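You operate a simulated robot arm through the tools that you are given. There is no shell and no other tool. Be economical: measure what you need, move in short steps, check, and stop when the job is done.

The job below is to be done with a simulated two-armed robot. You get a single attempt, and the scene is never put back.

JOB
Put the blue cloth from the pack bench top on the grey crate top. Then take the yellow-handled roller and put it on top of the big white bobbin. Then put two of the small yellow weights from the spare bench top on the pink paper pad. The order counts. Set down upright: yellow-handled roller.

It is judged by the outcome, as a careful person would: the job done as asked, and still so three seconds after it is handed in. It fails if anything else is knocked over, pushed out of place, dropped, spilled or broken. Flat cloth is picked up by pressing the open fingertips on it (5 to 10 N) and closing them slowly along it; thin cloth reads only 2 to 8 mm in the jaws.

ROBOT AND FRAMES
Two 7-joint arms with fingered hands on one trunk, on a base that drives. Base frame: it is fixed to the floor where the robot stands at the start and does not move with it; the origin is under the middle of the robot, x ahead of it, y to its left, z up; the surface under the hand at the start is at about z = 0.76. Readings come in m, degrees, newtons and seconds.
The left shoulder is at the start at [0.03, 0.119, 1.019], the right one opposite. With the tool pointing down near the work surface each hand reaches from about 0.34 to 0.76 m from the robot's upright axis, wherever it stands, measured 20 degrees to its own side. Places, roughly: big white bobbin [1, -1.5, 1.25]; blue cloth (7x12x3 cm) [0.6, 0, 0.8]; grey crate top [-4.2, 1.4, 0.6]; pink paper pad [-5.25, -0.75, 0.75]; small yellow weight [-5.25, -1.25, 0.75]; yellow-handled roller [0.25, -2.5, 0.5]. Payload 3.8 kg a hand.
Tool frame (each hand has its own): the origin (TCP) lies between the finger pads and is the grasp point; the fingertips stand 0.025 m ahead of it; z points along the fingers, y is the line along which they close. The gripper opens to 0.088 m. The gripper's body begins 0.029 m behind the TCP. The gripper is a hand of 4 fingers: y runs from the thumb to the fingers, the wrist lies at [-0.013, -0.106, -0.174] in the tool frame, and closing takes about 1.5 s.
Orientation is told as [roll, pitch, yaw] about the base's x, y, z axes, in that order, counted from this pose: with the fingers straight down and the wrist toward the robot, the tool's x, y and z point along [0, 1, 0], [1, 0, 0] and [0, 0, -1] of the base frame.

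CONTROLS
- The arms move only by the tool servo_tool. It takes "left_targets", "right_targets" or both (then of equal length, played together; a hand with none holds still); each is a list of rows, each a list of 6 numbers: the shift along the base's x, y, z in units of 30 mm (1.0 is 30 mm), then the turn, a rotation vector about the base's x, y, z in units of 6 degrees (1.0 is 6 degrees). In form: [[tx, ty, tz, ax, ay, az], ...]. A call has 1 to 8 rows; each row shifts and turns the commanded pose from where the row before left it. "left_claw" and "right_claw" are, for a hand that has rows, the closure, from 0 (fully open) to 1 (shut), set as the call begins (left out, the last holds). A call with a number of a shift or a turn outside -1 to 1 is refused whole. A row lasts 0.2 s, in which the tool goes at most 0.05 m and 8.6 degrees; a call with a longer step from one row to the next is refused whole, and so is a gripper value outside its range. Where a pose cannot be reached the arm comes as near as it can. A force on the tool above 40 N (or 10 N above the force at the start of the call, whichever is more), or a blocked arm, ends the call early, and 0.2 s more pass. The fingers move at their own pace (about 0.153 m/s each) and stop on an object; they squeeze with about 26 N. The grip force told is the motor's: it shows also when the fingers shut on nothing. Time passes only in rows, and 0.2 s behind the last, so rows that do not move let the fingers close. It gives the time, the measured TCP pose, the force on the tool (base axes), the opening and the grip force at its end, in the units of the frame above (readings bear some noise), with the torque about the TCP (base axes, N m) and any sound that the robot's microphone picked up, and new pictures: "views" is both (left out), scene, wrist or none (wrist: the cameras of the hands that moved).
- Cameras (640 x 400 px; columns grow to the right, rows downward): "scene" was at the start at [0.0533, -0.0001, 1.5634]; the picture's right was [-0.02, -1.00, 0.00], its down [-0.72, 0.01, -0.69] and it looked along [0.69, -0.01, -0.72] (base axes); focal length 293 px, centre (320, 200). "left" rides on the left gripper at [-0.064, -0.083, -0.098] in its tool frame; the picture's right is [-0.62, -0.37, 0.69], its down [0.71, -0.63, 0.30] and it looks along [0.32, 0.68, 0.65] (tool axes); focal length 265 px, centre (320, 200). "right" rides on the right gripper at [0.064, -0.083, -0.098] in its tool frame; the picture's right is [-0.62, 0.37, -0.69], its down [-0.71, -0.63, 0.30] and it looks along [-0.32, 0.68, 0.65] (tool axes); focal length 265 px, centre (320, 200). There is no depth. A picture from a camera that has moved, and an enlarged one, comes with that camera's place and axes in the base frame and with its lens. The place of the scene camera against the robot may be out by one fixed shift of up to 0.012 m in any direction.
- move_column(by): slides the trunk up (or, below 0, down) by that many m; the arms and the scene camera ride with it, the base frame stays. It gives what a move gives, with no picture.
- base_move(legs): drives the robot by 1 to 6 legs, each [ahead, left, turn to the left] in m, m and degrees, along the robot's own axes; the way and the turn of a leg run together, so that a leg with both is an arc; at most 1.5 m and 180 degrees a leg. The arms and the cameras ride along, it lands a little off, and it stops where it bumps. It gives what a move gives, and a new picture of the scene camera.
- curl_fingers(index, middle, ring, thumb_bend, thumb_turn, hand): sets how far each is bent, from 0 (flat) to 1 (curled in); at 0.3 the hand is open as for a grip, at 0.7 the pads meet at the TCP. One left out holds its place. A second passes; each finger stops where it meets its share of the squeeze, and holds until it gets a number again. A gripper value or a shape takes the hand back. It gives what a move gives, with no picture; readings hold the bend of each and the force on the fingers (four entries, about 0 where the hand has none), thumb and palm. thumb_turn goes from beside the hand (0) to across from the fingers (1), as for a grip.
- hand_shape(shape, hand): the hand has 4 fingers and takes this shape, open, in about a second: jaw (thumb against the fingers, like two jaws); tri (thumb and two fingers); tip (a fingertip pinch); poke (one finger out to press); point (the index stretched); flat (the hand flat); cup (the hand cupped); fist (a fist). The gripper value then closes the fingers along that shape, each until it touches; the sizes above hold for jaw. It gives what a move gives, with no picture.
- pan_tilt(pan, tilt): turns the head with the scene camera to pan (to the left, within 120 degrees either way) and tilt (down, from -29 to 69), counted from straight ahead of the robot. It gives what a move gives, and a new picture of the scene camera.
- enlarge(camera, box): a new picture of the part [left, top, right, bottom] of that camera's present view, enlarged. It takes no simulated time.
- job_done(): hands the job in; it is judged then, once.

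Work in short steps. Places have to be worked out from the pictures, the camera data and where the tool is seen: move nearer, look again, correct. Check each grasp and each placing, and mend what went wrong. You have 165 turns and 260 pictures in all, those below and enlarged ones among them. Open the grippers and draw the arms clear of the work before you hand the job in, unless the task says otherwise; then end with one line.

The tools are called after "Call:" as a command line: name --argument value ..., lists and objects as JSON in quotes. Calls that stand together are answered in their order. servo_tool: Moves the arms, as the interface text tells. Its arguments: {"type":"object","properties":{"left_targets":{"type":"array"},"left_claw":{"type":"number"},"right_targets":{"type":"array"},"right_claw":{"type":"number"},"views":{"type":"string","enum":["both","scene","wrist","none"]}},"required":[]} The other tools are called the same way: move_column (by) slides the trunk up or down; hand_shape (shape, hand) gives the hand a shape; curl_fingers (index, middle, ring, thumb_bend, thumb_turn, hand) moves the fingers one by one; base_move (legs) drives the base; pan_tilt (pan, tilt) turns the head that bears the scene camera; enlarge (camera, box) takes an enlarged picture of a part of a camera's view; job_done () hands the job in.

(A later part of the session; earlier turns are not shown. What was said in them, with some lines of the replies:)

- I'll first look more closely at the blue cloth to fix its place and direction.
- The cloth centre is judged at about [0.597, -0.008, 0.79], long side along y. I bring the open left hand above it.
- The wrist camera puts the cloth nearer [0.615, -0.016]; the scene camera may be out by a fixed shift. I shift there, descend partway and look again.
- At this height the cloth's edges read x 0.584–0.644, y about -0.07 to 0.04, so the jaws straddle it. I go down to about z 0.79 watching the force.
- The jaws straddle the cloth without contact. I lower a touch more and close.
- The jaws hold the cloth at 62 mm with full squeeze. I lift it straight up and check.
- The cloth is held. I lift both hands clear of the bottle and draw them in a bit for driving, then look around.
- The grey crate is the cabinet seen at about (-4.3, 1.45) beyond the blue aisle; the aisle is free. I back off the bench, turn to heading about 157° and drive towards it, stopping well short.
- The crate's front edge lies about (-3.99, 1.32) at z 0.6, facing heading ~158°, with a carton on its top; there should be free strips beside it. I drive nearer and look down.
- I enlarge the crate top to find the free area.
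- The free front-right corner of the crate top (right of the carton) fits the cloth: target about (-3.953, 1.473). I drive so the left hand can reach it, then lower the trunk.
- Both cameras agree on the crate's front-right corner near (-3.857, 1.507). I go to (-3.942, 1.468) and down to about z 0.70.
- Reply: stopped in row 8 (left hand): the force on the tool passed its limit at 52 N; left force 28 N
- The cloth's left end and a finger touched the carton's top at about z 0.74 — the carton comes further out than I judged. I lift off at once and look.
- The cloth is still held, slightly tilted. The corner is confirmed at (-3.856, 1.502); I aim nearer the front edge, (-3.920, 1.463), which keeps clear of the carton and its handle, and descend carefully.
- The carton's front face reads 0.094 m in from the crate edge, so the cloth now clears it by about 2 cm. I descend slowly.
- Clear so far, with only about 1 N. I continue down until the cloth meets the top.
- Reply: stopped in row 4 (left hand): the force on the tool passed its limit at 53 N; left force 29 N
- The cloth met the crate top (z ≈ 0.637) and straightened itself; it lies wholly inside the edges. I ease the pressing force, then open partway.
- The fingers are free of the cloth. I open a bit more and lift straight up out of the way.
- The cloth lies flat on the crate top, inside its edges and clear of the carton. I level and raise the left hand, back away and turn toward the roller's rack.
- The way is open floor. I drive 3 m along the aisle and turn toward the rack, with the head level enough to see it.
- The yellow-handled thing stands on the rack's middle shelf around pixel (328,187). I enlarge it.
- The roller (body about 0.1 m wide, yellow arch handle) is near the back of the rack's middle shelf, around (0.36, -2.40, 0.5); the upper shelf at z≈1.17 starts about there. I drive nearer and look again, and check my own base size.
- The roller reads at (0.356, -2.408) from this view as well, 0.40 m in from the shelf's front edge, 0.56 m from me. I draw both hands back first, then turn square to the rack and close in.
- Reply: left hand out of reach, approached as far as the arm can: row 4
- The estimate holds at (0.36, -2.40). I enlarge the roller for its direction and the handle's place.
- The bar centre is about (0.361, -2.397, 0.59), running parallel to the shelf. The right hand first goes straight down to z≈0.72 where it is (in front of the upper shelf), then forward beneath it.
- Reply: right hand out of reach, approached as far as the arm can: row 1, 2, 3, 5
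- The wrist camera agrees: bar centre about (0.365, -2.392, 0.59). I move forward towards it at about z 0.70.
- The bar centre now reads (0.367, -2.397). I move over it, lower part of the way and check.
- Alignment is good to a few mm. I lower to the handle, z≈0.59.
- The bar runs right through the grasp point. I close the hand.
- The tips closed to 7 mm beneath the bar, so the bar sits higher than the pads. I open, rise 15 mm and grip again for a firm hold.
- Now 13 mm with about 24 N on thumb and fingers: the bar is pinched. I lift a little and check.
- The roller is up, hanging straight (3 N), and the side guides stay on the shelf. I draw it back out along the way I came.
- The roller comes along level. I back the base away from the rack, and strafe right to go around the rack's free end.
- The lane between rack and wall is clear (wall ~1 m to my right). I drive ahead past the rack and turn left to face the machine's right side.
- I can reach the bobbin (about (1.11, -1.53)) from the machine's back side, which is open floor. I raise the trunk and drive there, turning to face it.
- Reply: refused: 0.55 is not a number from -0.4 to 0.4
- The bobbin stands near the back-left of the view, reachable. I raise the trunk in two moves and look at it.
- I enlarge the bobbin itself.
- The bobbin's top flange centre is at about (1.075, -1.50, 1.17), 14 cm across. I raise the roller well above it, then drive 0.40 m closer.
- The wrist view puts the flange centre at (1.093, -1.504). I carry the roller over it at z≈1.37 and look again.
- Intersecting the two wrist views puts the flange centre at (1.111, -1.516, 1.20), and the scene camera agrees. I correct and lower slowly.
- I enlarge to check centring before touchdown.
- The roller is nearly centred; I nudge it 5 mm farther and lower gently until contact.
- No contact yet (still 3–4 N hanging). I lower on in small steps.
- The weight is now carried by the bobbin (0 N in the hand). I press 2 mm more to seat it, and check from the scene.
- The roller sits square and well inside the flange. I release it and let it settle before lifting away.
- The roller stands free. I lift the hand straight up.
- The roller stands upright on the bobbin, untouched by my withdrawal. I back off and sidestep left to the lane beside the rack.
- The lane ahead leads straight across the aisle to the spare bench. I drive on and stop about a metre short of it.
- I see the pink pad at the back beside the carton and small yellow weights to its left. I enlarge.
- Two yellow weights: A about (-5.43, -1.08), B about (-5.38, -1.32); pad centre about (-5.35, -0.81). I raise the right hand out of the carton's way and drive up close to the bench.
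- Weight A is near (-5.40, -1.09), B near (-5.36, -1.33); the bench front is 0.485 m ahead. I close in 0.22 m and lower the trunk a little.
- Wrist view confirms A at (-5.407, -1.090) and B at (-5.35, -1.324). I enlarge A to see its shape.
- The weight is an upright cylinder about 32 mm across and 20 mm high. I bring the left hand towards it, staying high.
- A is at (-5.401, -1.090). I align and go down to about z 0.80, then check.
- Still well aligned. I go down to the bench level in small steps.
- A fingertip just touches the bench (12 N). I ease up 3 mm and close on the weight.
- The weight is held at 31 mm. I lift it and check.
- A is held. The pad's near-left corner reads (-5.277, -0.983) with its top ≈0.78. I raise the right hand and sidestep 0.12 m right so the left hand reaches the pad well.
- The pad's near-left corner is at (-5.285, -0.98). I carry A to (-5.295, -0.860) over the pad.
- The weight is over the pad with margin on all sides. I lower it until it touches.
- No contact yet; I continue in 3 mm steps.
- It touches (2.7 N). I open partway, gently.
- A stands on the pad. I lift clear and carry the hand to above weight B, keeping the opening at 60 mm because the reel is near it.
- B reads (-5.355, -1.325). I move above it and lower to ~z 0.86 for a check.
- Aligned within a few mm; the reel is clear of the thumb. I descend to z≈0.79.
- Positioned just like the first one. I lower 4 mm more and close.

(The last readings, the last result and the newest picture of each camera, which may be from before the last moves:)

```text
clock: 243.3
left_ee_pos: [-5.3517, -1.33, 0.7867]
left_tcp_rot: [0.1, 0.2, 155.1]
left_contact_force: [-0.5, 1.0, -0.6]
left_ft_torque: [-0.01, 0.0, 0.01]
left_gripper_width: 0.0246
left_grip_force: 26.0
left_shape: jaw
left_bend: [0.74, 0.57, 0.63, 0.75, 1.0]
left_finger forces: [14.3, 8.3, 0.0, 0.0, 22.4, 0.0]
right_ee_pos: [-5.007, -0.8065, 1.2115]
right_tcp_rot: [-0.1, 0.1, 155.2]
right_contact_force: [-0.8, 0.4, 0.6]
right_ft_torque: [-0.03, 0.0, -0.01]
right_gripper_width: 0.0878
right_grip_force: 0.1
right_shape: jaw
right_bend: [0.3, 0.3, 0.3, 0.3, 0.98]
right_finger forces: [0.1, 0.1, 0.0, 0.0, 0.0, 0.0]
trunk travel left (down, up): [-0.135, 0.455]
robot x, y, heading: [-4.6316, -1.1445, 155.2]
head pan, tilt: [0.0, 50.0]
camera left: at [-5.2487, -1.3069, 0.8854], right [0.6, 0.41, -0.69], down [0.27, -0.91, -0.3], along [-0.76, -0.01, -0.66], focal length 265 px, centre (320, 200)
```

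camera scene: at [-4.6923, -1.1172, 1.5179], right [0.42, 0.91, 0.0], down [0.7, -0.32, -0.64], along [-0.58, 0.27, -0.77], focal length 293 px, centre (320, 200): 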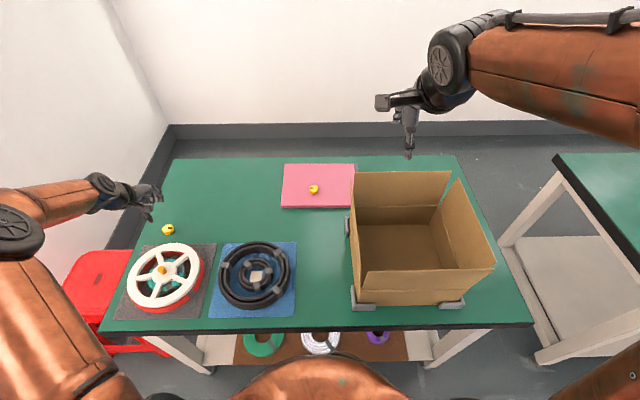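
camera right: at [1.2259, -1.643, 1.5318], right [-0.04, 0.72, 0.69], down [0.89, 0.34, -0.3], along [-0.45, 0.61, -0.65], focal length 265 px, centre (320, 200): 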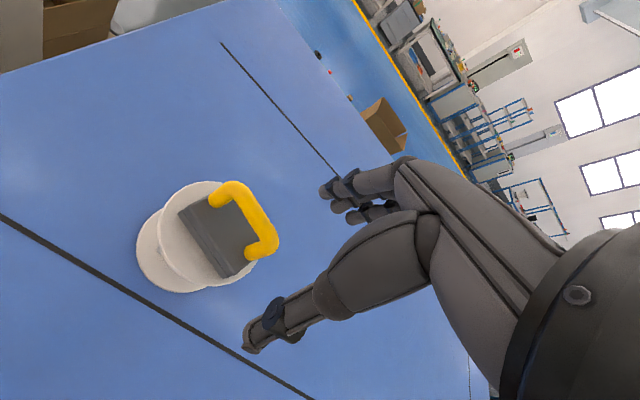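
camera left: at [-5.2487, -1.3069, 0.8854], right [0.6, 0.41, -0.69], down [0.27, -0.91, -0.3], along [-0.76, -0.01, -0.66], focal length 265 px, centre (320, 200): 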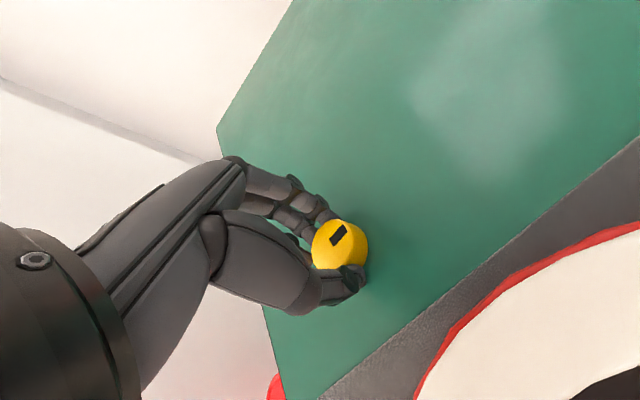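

The weight sits centred between thumb and fingers (25 mm measured). I lift slowly and check that it comes along.

Call:
servo_tool --left_targets '[[0, 0, 0.1, 0, 0, 0], [0, 0, 0.2, 0, 0, 0], [0, 0, 0.3, 0, 0, 0], [0, 0, 0.4, 0, 0, 0], [0, 0, 0, 0, 0, 0]]' --views "wrist"

```text
clock: 244.6
left_ee_pos: [-5.3521, -1.3309, 0.8162]
left_tcp_rot: [0.1, 0.2, 155.2]
left_contact_force: [0.1, -0.3, -0.9]
left_ft_torque: [-0.01, -0.01, 0.0]
left_gripper_width: 0.0243
left_grip_force: 25.9
left_shape: jaw
left_bend: [0.74, 0.57, 0.63, 0.75, 1.0]
left_finger forces: [14.2, 8.3, 0.0, 0.1, 22.4, 0.0]
right_ee_pos: [-5.0074, -0.8048, 1.2114]
right_tcp_rot: [0.0, 0.1, 155.2]
right_contact_force: [-0.7, 0.1, -0.9]
right_ft_torque: [0.01, -0.01, 0.01]
right_gripper_width: 0.0879
right_grip_force: 0.1
right_shape: jaw
right_bend: [0.3, 0.3, 0.3, 0.3, 0.98]
right_finger forces: [0.0, 0.0, 0.1, 0.0, 0.0, 0.1]
trunk travel left (down, up): [-0.135, 0.455]
robot x, y, heading: [-4.6354, -1.1438, 155.2]
head pan, tilt: [0.0, 50.0]
camera left: at [-5.2482, -1.3073, 0.915], right [0.6, 0.41, -0.69], down [0.27, -0.91, -0.3], along [-0.76, -0.01, -0.66], focal length 265 px, centre (320, 200)
```

left: 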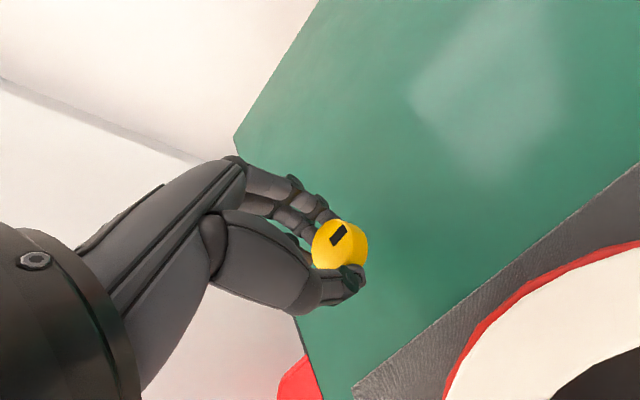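

B is held. I raise it and carry it back toward the pad.

Call:
servo_tool --left_targets '[[0, 0, 0.9, 0, 0, 0], [0, 0, 0.9, 0, 0, 0], [0, 0.5, 0.6, 0, 0, 0], [0.1, 1, 0, 0, 0, 0], [0.1, 1, 0, 0, 0, 0], [0.1, 1, 0, 0, 0, 0], [0.1, 1, 0, 0, 0, 0], [0.1, 1, 0, 0, 0, 0]]' --views "none"

Call:
servo_tool --left_targets '[[0.07, 1, 0, 0, 0, 0], [0.07, 1, 0, 0, 0, 0], [0.07, 1, 0, 0, 0, 0], [0.07, 1, 0, 0, 0, 0], [0.07, 1, 0, 0, 0, 0], [0.07, 1, 0, 0, 0, 0], [0.07, 1, 0, 0, 0, 0], [0, 0, 0, 0, 0, 0]]'

```text
clock: 246.3
left_ee_pos: [-5.3334, -1.1612, 0.887]
left_tcp_rot: [0.1, 0.2, 155.2]
left_contact_force: [0.6, 0.8, -1.6]
left_ft_torque: [0.01, -0.01, -0.02]
left_gripper_width: 0.0247
left_grip_force: 26.2
left_shape: jaw
left_bend: [0.74, 0.57, 0.63, 0.75, 1.0]
left_finger forces: [14.5, 8.4, 0.0, 0.0, 22.5, 0.1]
right_ee_pos: [-5.0076, -0.8047, 1.211]
right_tcp_rot: [0.1, 0.1, 155.2]
right_contact_force: [-1.2, -0.2, 0.7]
right_ft_torque: [0.01, 0.01, 0.0]
right_gripper_width: 0.0878
right_grip_force: 0.0
right_shape: jaw
right_bend: [0.3, 0.3, 0.3, 0.3, 0.98]
right_finger forces: [0.0, 0.0, 0.0, 0.0, 0.0, 0.0]
trunk travel left (down, up): [-0.135, 0.455]
robot x, y, heading: [-4.6339, -1.1416, 155.2]
head pan, tilt: [0.0, 50.0]
```

```text
clock: 248.2
left_ee_pos: [-5.3206, -0.953, 0.887]
left_tcp_rot: [0.0, 0.2, 155.2]
left_contact_force: [0.5, -0.2, -1.6]
left_ft_torque: [0.0, -0.01, 0.01]
left_gripper_width: 0.0244
left_grip_force: 26.0
left_shape: jaw
left_bend: [0.74, 0.57, 0.63, 0.75, 1.0]
left_finger forces: [14.3, 8.6, 0.0, 0.1, 22.5, 0.0]
right_ee_pos: [-5.0068, -0.806, 1.2124]
right_tcp_rot: [0.1, 0.1, 155.2]
right_contact_force: [-0.5, -0.2, 0.3]
right_ft_torque: [0.02, 0.03, 0.0]
right_gripper_width: 0.0876
right_grip_force: 0.2
right_shape: jaw
right_bend: [0.3, 0.3, 0.3, 0.3, 0.98]
right_finger forces: [0.0, 0.0, 0.0, 0.0, 0.1, 0.0]
trunk travel left (down, up): [-0.135, 0.455]
robot x, y, heading: [-4.6321, -1.1428, 155.0]
head pan, tilt: [0.0, 50.0]
camera scene: at [-4.6928, -1.1179, 1.5179], right [0.42, 0.91, 0.0], down [0.7, -0.32, -0.64], along [-0.58, 0.27, -0.77], focal length 293 px, centre (320, 200)
camera left: at [-5.2169, -0.9296, 0.9854], right [0.6, 0.41, -0.69], down [0.27, -0.91, -0.3], along [-0.76, -0.01, -0.66], focal length 265 px, centre (320, 200)
```

scene: 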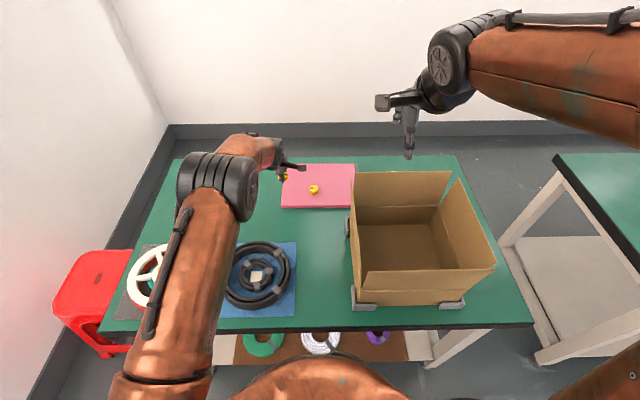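
left: 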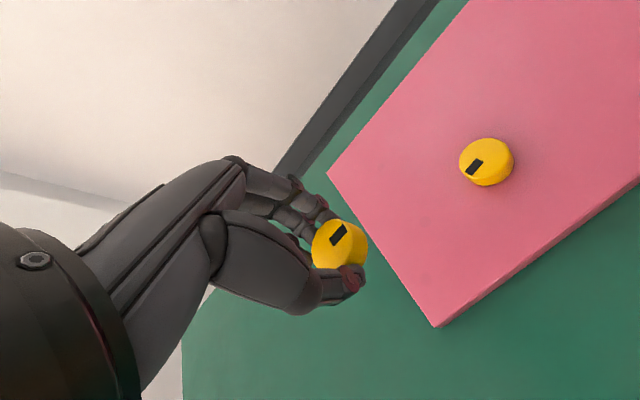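

A sits at (-5.297, -0.858). I move B to (-5.324, -0.924) — 7 cm from A and 2 cm inside the pad's edge — and lower.

Call:
servo_tool --left_targets '[[-0.1, 0.95, 0, 0, 0, 0], [0, 0, -0.7, 0, 0, 0], [0, 0, -0.8, 0, 0, 0], [0, 0, -0.6, 0, 0, 0], [0, 0, -0.3, 0, 0, 0], [0, 0, 0, 0, 0, 0]]' --views "wrist"

```text
clock: 249.6
left_ee_pos: [-5.3238, -0.9256, 0.8149]
left_tcp_rot: [0.1, 0.3, 155.2]
left_contact_force: [0.4, 0.5, -0.8]
left_ft_torque: [0.0, 0.02, -0.01]
left_gripper_width: 0.0243
left_grip_force: 25.9
left_shape: jaw
left_bend: [0.74, 0.57, 0.63, 0.75, 1.0]
left_finger forces: [14.4, 8.5, 0.0, 0.0, 22.4, 0.0]
right_ee_pos: [-5.0073, -0.8058, 1.2124]
right_tcp_rot: [-0.1, 0.1, 155.1]
right_contact_force: [0.1, 0.1, 0.5]
right_ft_torque: [0.0, 0.03, 0.0]
right_gripper_width: 0.0877
right_grip_force: 0.1
right_shape: jaw
right_bend: [0.3, 0.3, 0.3, 0.3, 0.98]
right_finger forces: [0.0, 0.0, 0.0, 0.1, 0.0, 0.0]
trunk travel left (down, up): [-0.135, 0.455]
robot x, y, heading: [-4.6319, -1.1438, 155.4]
head pan, tilt: [0.0, 50.0]
camera left: at [-5.2204, -0.9012, 0.9142], right [0.6, 0.41, -0.69], down [0.27, -0.91, -0.3], along [-0.76, -0.01, -0.66], focal length 265 px, centre (320, 200)
```

left: 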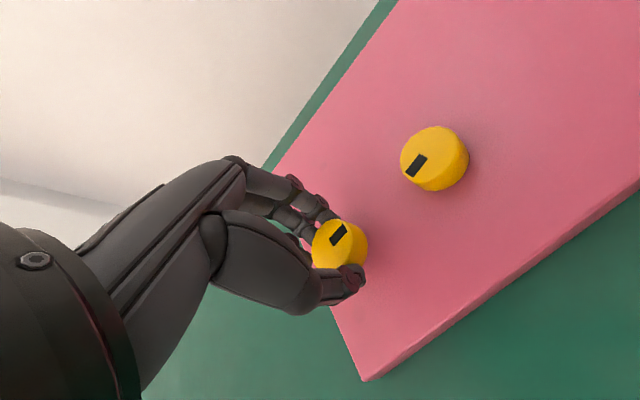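

Good spacing. I shift 5 mm inward from the edge and lower to contact.

Call:
servo_tool --left_targets '[[0.07, 0.15, -0.1, 0, 0, 0], [0, 0, -0.12, 0, 0, 0], [0, 0, -0.1, 0, 0, 0], [0, 0, -0.08, 0, 0, 0], [0, 0, 0, 0, 0, 0]]' --views "wrist"

```text
clock: 250.8
left_ee_pos: [-5.3211, -0.9206, 0.8046]
left_tcp_rot: [0.1, 0.3, 155.2]
left_contact_force: [0.3, -0.7, -1.1]
left_ft_torque: [0.0, 0.02, 0.0]
left_gripper_width: 0.0243
left_grip_force: 25.7
left_shape: jaw
left_bend: [0.74, 0.57, 0.63, 0.75, 1.0]
left_finger forces: [14.4, 8.5, 0.0, 0.0, 22.3, 0.0]
right_ee_pos: [-5.0077, -0.8046, 1.2112]
right_tcp_rot: [0.0, 0.1, 155.2]
right_contact_force: [-0.3, -0.1, 0.6]
right_ft_torque: [-0.02, 0.02, 0.0]
right_gripper_width: 0.0877
right_grip_force: 0.1
right_shape: jaw
right_bend: [0.3, 0.3, 0.3, 0.3, 0.98]
right_finger forces: [0.0, 0.0, 0.1, 0.1, 0.1, 0.0]
trunk travel left (down, up): [-0.135, 0.455]
robot x, y, heading: [-4.6312, -1.1414, 155.2]
head pan, tilt: [0.0, 50.0]
camera left: at [-5.2185, -0.8977, 0.9031], right [0.6, 0.41, -0.69], down [0.27, -0.91, -0.3], along [-0.76, -0.01, -0.66], focal length 265 px, centre (320, 200)
```

left: 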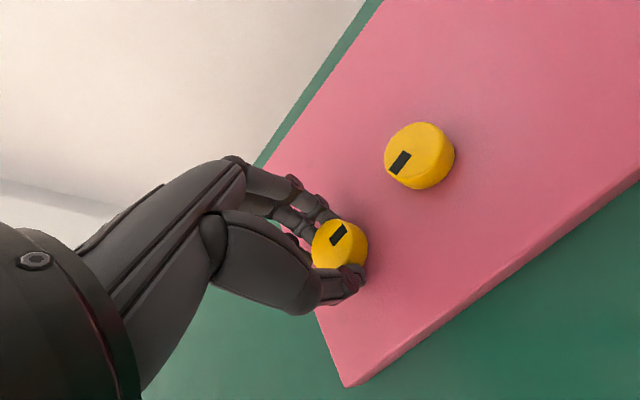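

Nearly there; a few millimetres more.

Call:
servo_tool --left_targets '[[0, 0, -0.08, 0, 0, 0], [0, 0, -0.05, 0, 0, 0], [0, 0, 0, 0, 0, 0]]' --views "none"

```text
clock: 251.6
left_ee_pos: [-5.3208, -0.9221, 0.8026]
left_tcp_rot: [0.1, -0.1, 155.3]
left_contact_force: [-1.5, -0.6, 8.6]
left_ft_torque: [0.06, 0.17, 0.03]
left_gripper_width: 0.0248
left_grip_force: 25.9
left_shape: jaw
left_bend: [0.74, 0.57, 0.63, 0.75, 1.0]
left_finger forces: [17.5, 9.6, 0.0, 0.0, 23.6, 0.0]
right_ee_pos: [-5.0065, -0.8072, 1.2126]
right_tcp_rot: [0.0, 0.0, 155.2]
right_contact_force: [0.3, -0.5, 0.8]
right_ft_torque: [-0.05, 0.0, -0.02]
right_gripper_width: 0.0875
right_grip_force: 0.2
right_shape: jaw
right_bend: [0.3, 0.3, 0.3, 0.3, 0.98]
right_finger forces: [0.0, 0.0, 0.0, 0.0, 0.0, 0.0]
trunk travel left (down, up): [-0.135, 0.455]
robot x, y, heading: [-4.6317, -1.1454, 155.1]
head pan, tilt: [0.0, 50.0]
```

Contact at 8.6 N. I ease by 1.5 mm and open partway.

Call:
servo_tool --left_targets '[[0, 0, 0.05, 0, 0, 0], [0, 0, 0, 0, 0, 0]]' --views "none"

Call:
servo_tool --left_targets '[[0, 0, 0, 0, 0, 0], [0, 0, 0, 0, 0, 0], [0, 0, 0, 0, 0, 0], [0, 0, 0, 0, 0, 0]]' --left_claw 0.3 --views "wrist"

```text
clock: 252.2
left_ee_pos: [-5.3207, -0.9224, 0.8025]
left_tcp_rot: [0.1, 0.1, 155.2]
left_contact_force: [-3.2, 0.7, 6.6]
left_ft_torque: [0.1, 0.18, 0.0]
left_gripper_width: 0.0248
left_grip_force: 26.2
left_shape: jaw
left_bend: [0.74, 0.57, 0.63, 0.75, 1.0]
left_finger forces: [17.9, 10.0, 0.1, 0.0, 22.5, 0.0]
right_ee_pos: [-5.0066, -0.8068, 1.2128]
right_tcp_rot: [0.1, 0.1, 155.3]
right_contact_force: [-0.5, 0.9, -0.6]
right_ft_torque: [-0.01, -0.04, -0.03]
right_gripper_width: 0.0878
right_grip_force: 0.0
right_shape: jaw
right_bend: [0.3, 0.3, 0.3, 0.3, 0.98]
right_finger forces: [0.1, 0.0, 0.0, 0.1, 0.1, 0.0]
trunk travel left (down, up): [-0.135, 0.455]
robot x, y, heading: [-4.635, -1.1488, 155.2]
head pan, tilt: [0.0, 50.0]
```

```text
clock: 253.2
left_ee_pos: [-5.3212, -0.921, 0.8037]
left_tcp_rot: [0.1, 0.1, 155.2]
left_contact_force: [2.2, 0.0, 6.7]
left_ft_torque: [0.07, 0.13, 0.0]
left_gripper_width: 0.0601
left_grip_force: 0.1
left_shape: jaw
left_bend: [0.28, 0.38, 0.34, 0.58, 0.99]
left_finger forces: [1.9, 3.5, 0.0, 0.0, 0.0, 0.0]
right_ee_pos: [-5.006, -0.8062, 1.2122]
right_tcp_rot: [0.0, 0.1, 155.2]
right_contact_force: [0.5, -0.1, 0.7]
right_ft_torque: [0.04, -0.02, 0.01]
right_gripper_width: 0.0877
right_grip_force: 0.1
right_shape: jaw
right_bend: [0.3, 0.3, 0.3, 0.3, 0.98]
right_finger forces: [0.0, 0.0, 0.0, 0.0, 0.1, 0.0]
trunk travel left (down, up): [-0.135, 0.455]
robot x, y, heading: [-4.6278, -1.1393, 155.3]
head pan, tilt: [0.0, 50.0]
camera left: at [-5.2171, -0.8977, 0.9012], right [0.6, 0.41, -0.69], down [0.27, -0.91, -0.3], along [-0.76, -0.01, -0.66], focal length 265 px, centre (320, 200)
```

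left: 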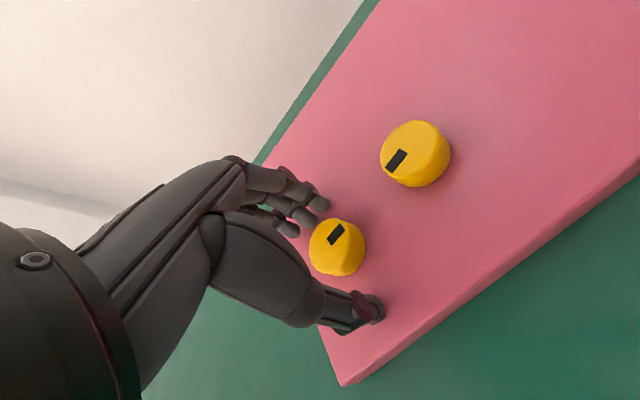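

Both weights stand on the pad. I lift the hand straight up and back.

Call:
servo_tool --left_targets '[[0, 0, 0.4, 0, 0, 0], [0, 0, 0.8, 0, 0, 0], [0, 0, 0.9, 0, 0, 0], [0, 0, 0.9, 0, 0, 0], [0, 0, 0.9, 0, 0, 0], [0.5, -0.4, 0.9, 0, 0, 0], [0.8, -0.5, 0.6, 0, 0, 0], [0.8, -0.5, 0.3, 0, 0, 0]]'

```text
clock: 254.9
left_ee_pos: [-5.2604, -0.963, 0.9736]
left_tcp_rot: [0.0, 0.0, 155.2]
left_contact_force: [0.4, 0.6, 0.7]
left_ft_torque: [-0.01, -0.03, -0.01]
left_gripper_width: 0.0611
left_grip_force: 0.1
left_shape: jaw
left_bend: [0.28, 0.37, 0.34, 0.58, 0.99]
left_finger forces: [0.0, 0.0, 0.0, 0.0, 0.0, 0.0]
right_ee_pos: [-5.006, -0.8057, 1.2117]
right_tcp_rot: [0.0, 0.1, 155.3]
right_contact_force: [0.0, -0.7, -0.8]
right_ft_torque: [0.01, 0.01, 0.02]
right_gripper_width: 0.0878
right_grip_force: 0.0
right_shape: jaw
right_bend: [0.3, 0.3, 0.3, 0.3, 0.98]
right_finger forces: [0.1, 0.0, 0.1, 0.0, 0.0, 0.0]
trunk travel left (down, up): [-0.135, 0.455]
robot x, y, heading: [-4.6313, -1.1429, 155.1]
head pan, tilt: [0.0, 50.0]
camera scene: at [-4.6917, -1.1177, 1.5179], right [0.42, 0.91, 0.0], down [0.69, -0.32, -0.64], along [-0.58, 0.27, -0.77], focal length 293 px, centre (320, 200)
camera left: at [-5.1566, -0.9402, 1.0724], right [0.6, 0.41, -0.69], down [0.27, -0.91, -0.3], along [-0.76, -0.01, -0.65], focal length 265 px, centre (320, 200)
```

scene: 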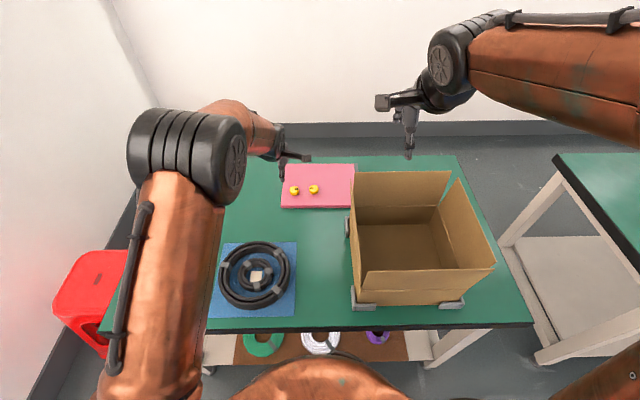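
left: 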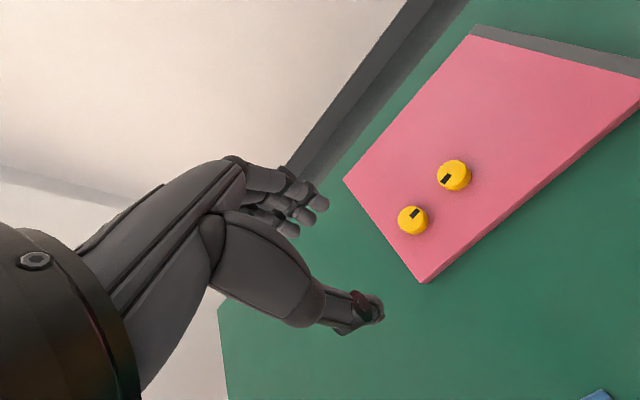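

Both weights sit on the pad. I open the hand, raise it, back away from the bench, and glance towards the crate to check the cloth.

Call:
servo_tool --left_targets '[[0.3, -0.2, 0.9, 0, 0, 0], [0.3, -0.2, 0.9, 0, 0, 0], [0, 0, 0.9, 0, 0, 0], [0, 0, 0, 0, 0, 0]]' --left_claw 0 --views "none"

Call:
base_move --legs '[[-0.5, 0, 0]]'

Call:
pan_tilt --pan -75 --tilt 20

```text
clock: 255.9
left_ee_pos: [-5.2417, -0.9758, 1.0527]
left_tcp_rot: [0.2, 0.1, 155.0]
left_contact_force: [0.1, 0.5, 0.5]
left_ft_torque: [-0.02, 0.03, 0.02]
left_gripper_width: 0.0881
left_grip_force: 0.1
left_shape: jaw
left_bend: [0.3, 0.3, 0.3, 0.3, 0.98]
left_finger forces: [0.1, 0.0, 0.1, 0.0, 0.0, 0.0]
right_ee_pos: [-5.008, -0.8064, 1.2123]
right_tcp_rot: [0.1, 0.1, 155.2]
right_contact_force: [0.4, -0.4, -0.1]
right_ft_torque: [0.01, 0.0, 0.03]
right_gripper_width: 0.0876
right_grip_force: 0.0
right_shape: jaw
right_bend: [0.3, 0.3, 0.3, 0.3, 0.98]
right_finger forces: [0.1, 0.0, 0.1, 0.0, 0.0, 0.0]
trunk travel left (down, up): [-0.135, 0.455]
robot x, y, heading: [-4.6355, -1.1464, 155.1]
head pan, tilt: [0.0, 50.0]
```

```text
clock: 258.9
left_ee_pos: [-4.7725, -1.1883, 1.054]
left_tcp_rot: [0.1, 0.1, 154.7]
left_contact_force: [-0.3, 0.6, 0.4]
left_ft_torque: [-0.01, 0.0, -0.02]
left_gripper_width: 0.0878
left_grip_force: 0.1
left_shape: jaw
left_bend: [0.3, 0.3, 0.3, 0.3, 0.98]
left_finger forces: [0.1, 0.0, 0.1, 0.1, 0.0, 0.0]
right_ee_pos: [-4.5386, -1.0215, 1.2116]
right_tcp_rot: [0.0, 0.1, 154.8]
right_contact_force: [-0.3, 0.1, 0.3]
right_ft_torque: [-0.02, 0.01, 0.0]
right_gripper_width: 0.0878
right_grip_force: 0.0
right_shape: jaw
right_bend: [0.3, 0.3, 0.3, 0.3, 0.98]
right_finger forces: [0.0, 0.0, 0.0, 0.0, 0.0, 0.0]
trunk travel left (down, up): [-0.135, 0.455]
robot x, y, heading: [-4.1654, -1.36, 154.7]
head pan, tilt: [0.0, 50.0]
camera scene: at [-4.2257, -1.3348, 1.5179], right [0.43, 0.9, 0.0], down [0.69, -0.33, -0.64], along [-0.58, 0.27, -0.77], focal length 293 px, centre (320, 200)
```

scene: 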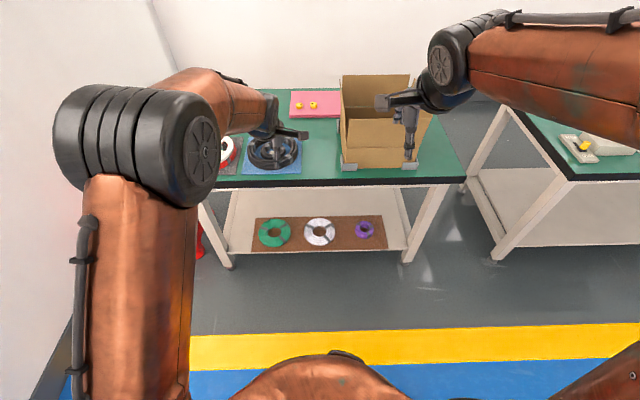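

```text
clock: 260.4
left_ee_pos: [-4.7733, -1.1874, 1.0532]
left_tcp_rot: [0.0, 0.2, 154.8]
left_contact_force: [0.6, 1.0, 0.1]
left_ft_torque: [0.0, 0.0, -0.03]
left_gripper_width: 0.0879
left_grip_force: 0.1
left_shape: jaw
left_bend: [0.3, 0.3, 0.3, 0.3, 0.98]
left_finger forces: [0.0, 0.0, 0.0, 0.1, 0.0, 0.1]
right_ee_pos: [-4.5396, -1.0205, 1.2105]
right_tcp_rot: [0.0, 0.1, 154.9]
right_contact_force: [-0.2, 0.7, -0.8]
right_ft_torque: [-0.04, -0.02, 0.01]
right_gripper_width: 0.0878
right_grip_force: 0.1
right_shape: jaw
right_bend: [0.3, 0.3, 0.3, 0.3, 0.98]
right_finger forces: [0.0, 0.0, 0.0, 0.1, 0.0, 0.0]
trunk travel left (down, up): [-0.135, 0.455]
robot x, y, heading: [-4.17, -1.3617, 154.8]
head pan, tilt: [-75.0, 20.0]
camera scene: at [-4.1405, -1.2755, 1.5634], right [0.98, -0.18, 0.0], down [-0.06, -0.34, -0.94], along [0.17, 0.92, -0.34], focal length 293 px, centre (320, 200)
```

scene: 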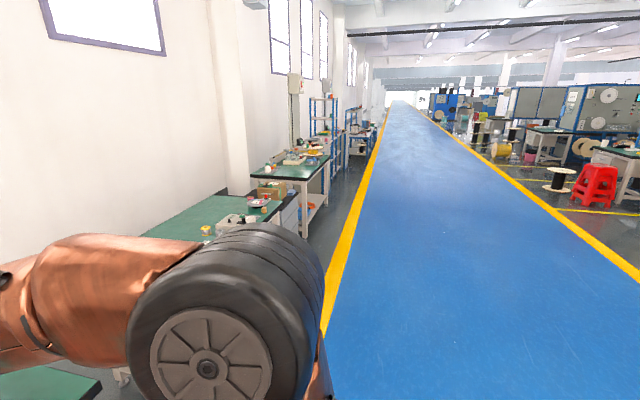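

The arms are clear, both grippers are open, and all placings were checked after I released them. I hand the job in.

Call:
job_done

```text
The job is handed in.
```

I did the job in the order asked and handed it in: the blue cloth is on the grey crate top, the yellow-handled roller stands upright on the big white bobbin, and two small yellow weights are on the pink pad. On the first try at the crate, the cloth and a finger pressed on the carton on top (the reading passed 50 N); it did not look moved, but I did not measure it. I also could not see the cloth again from the spare bench.
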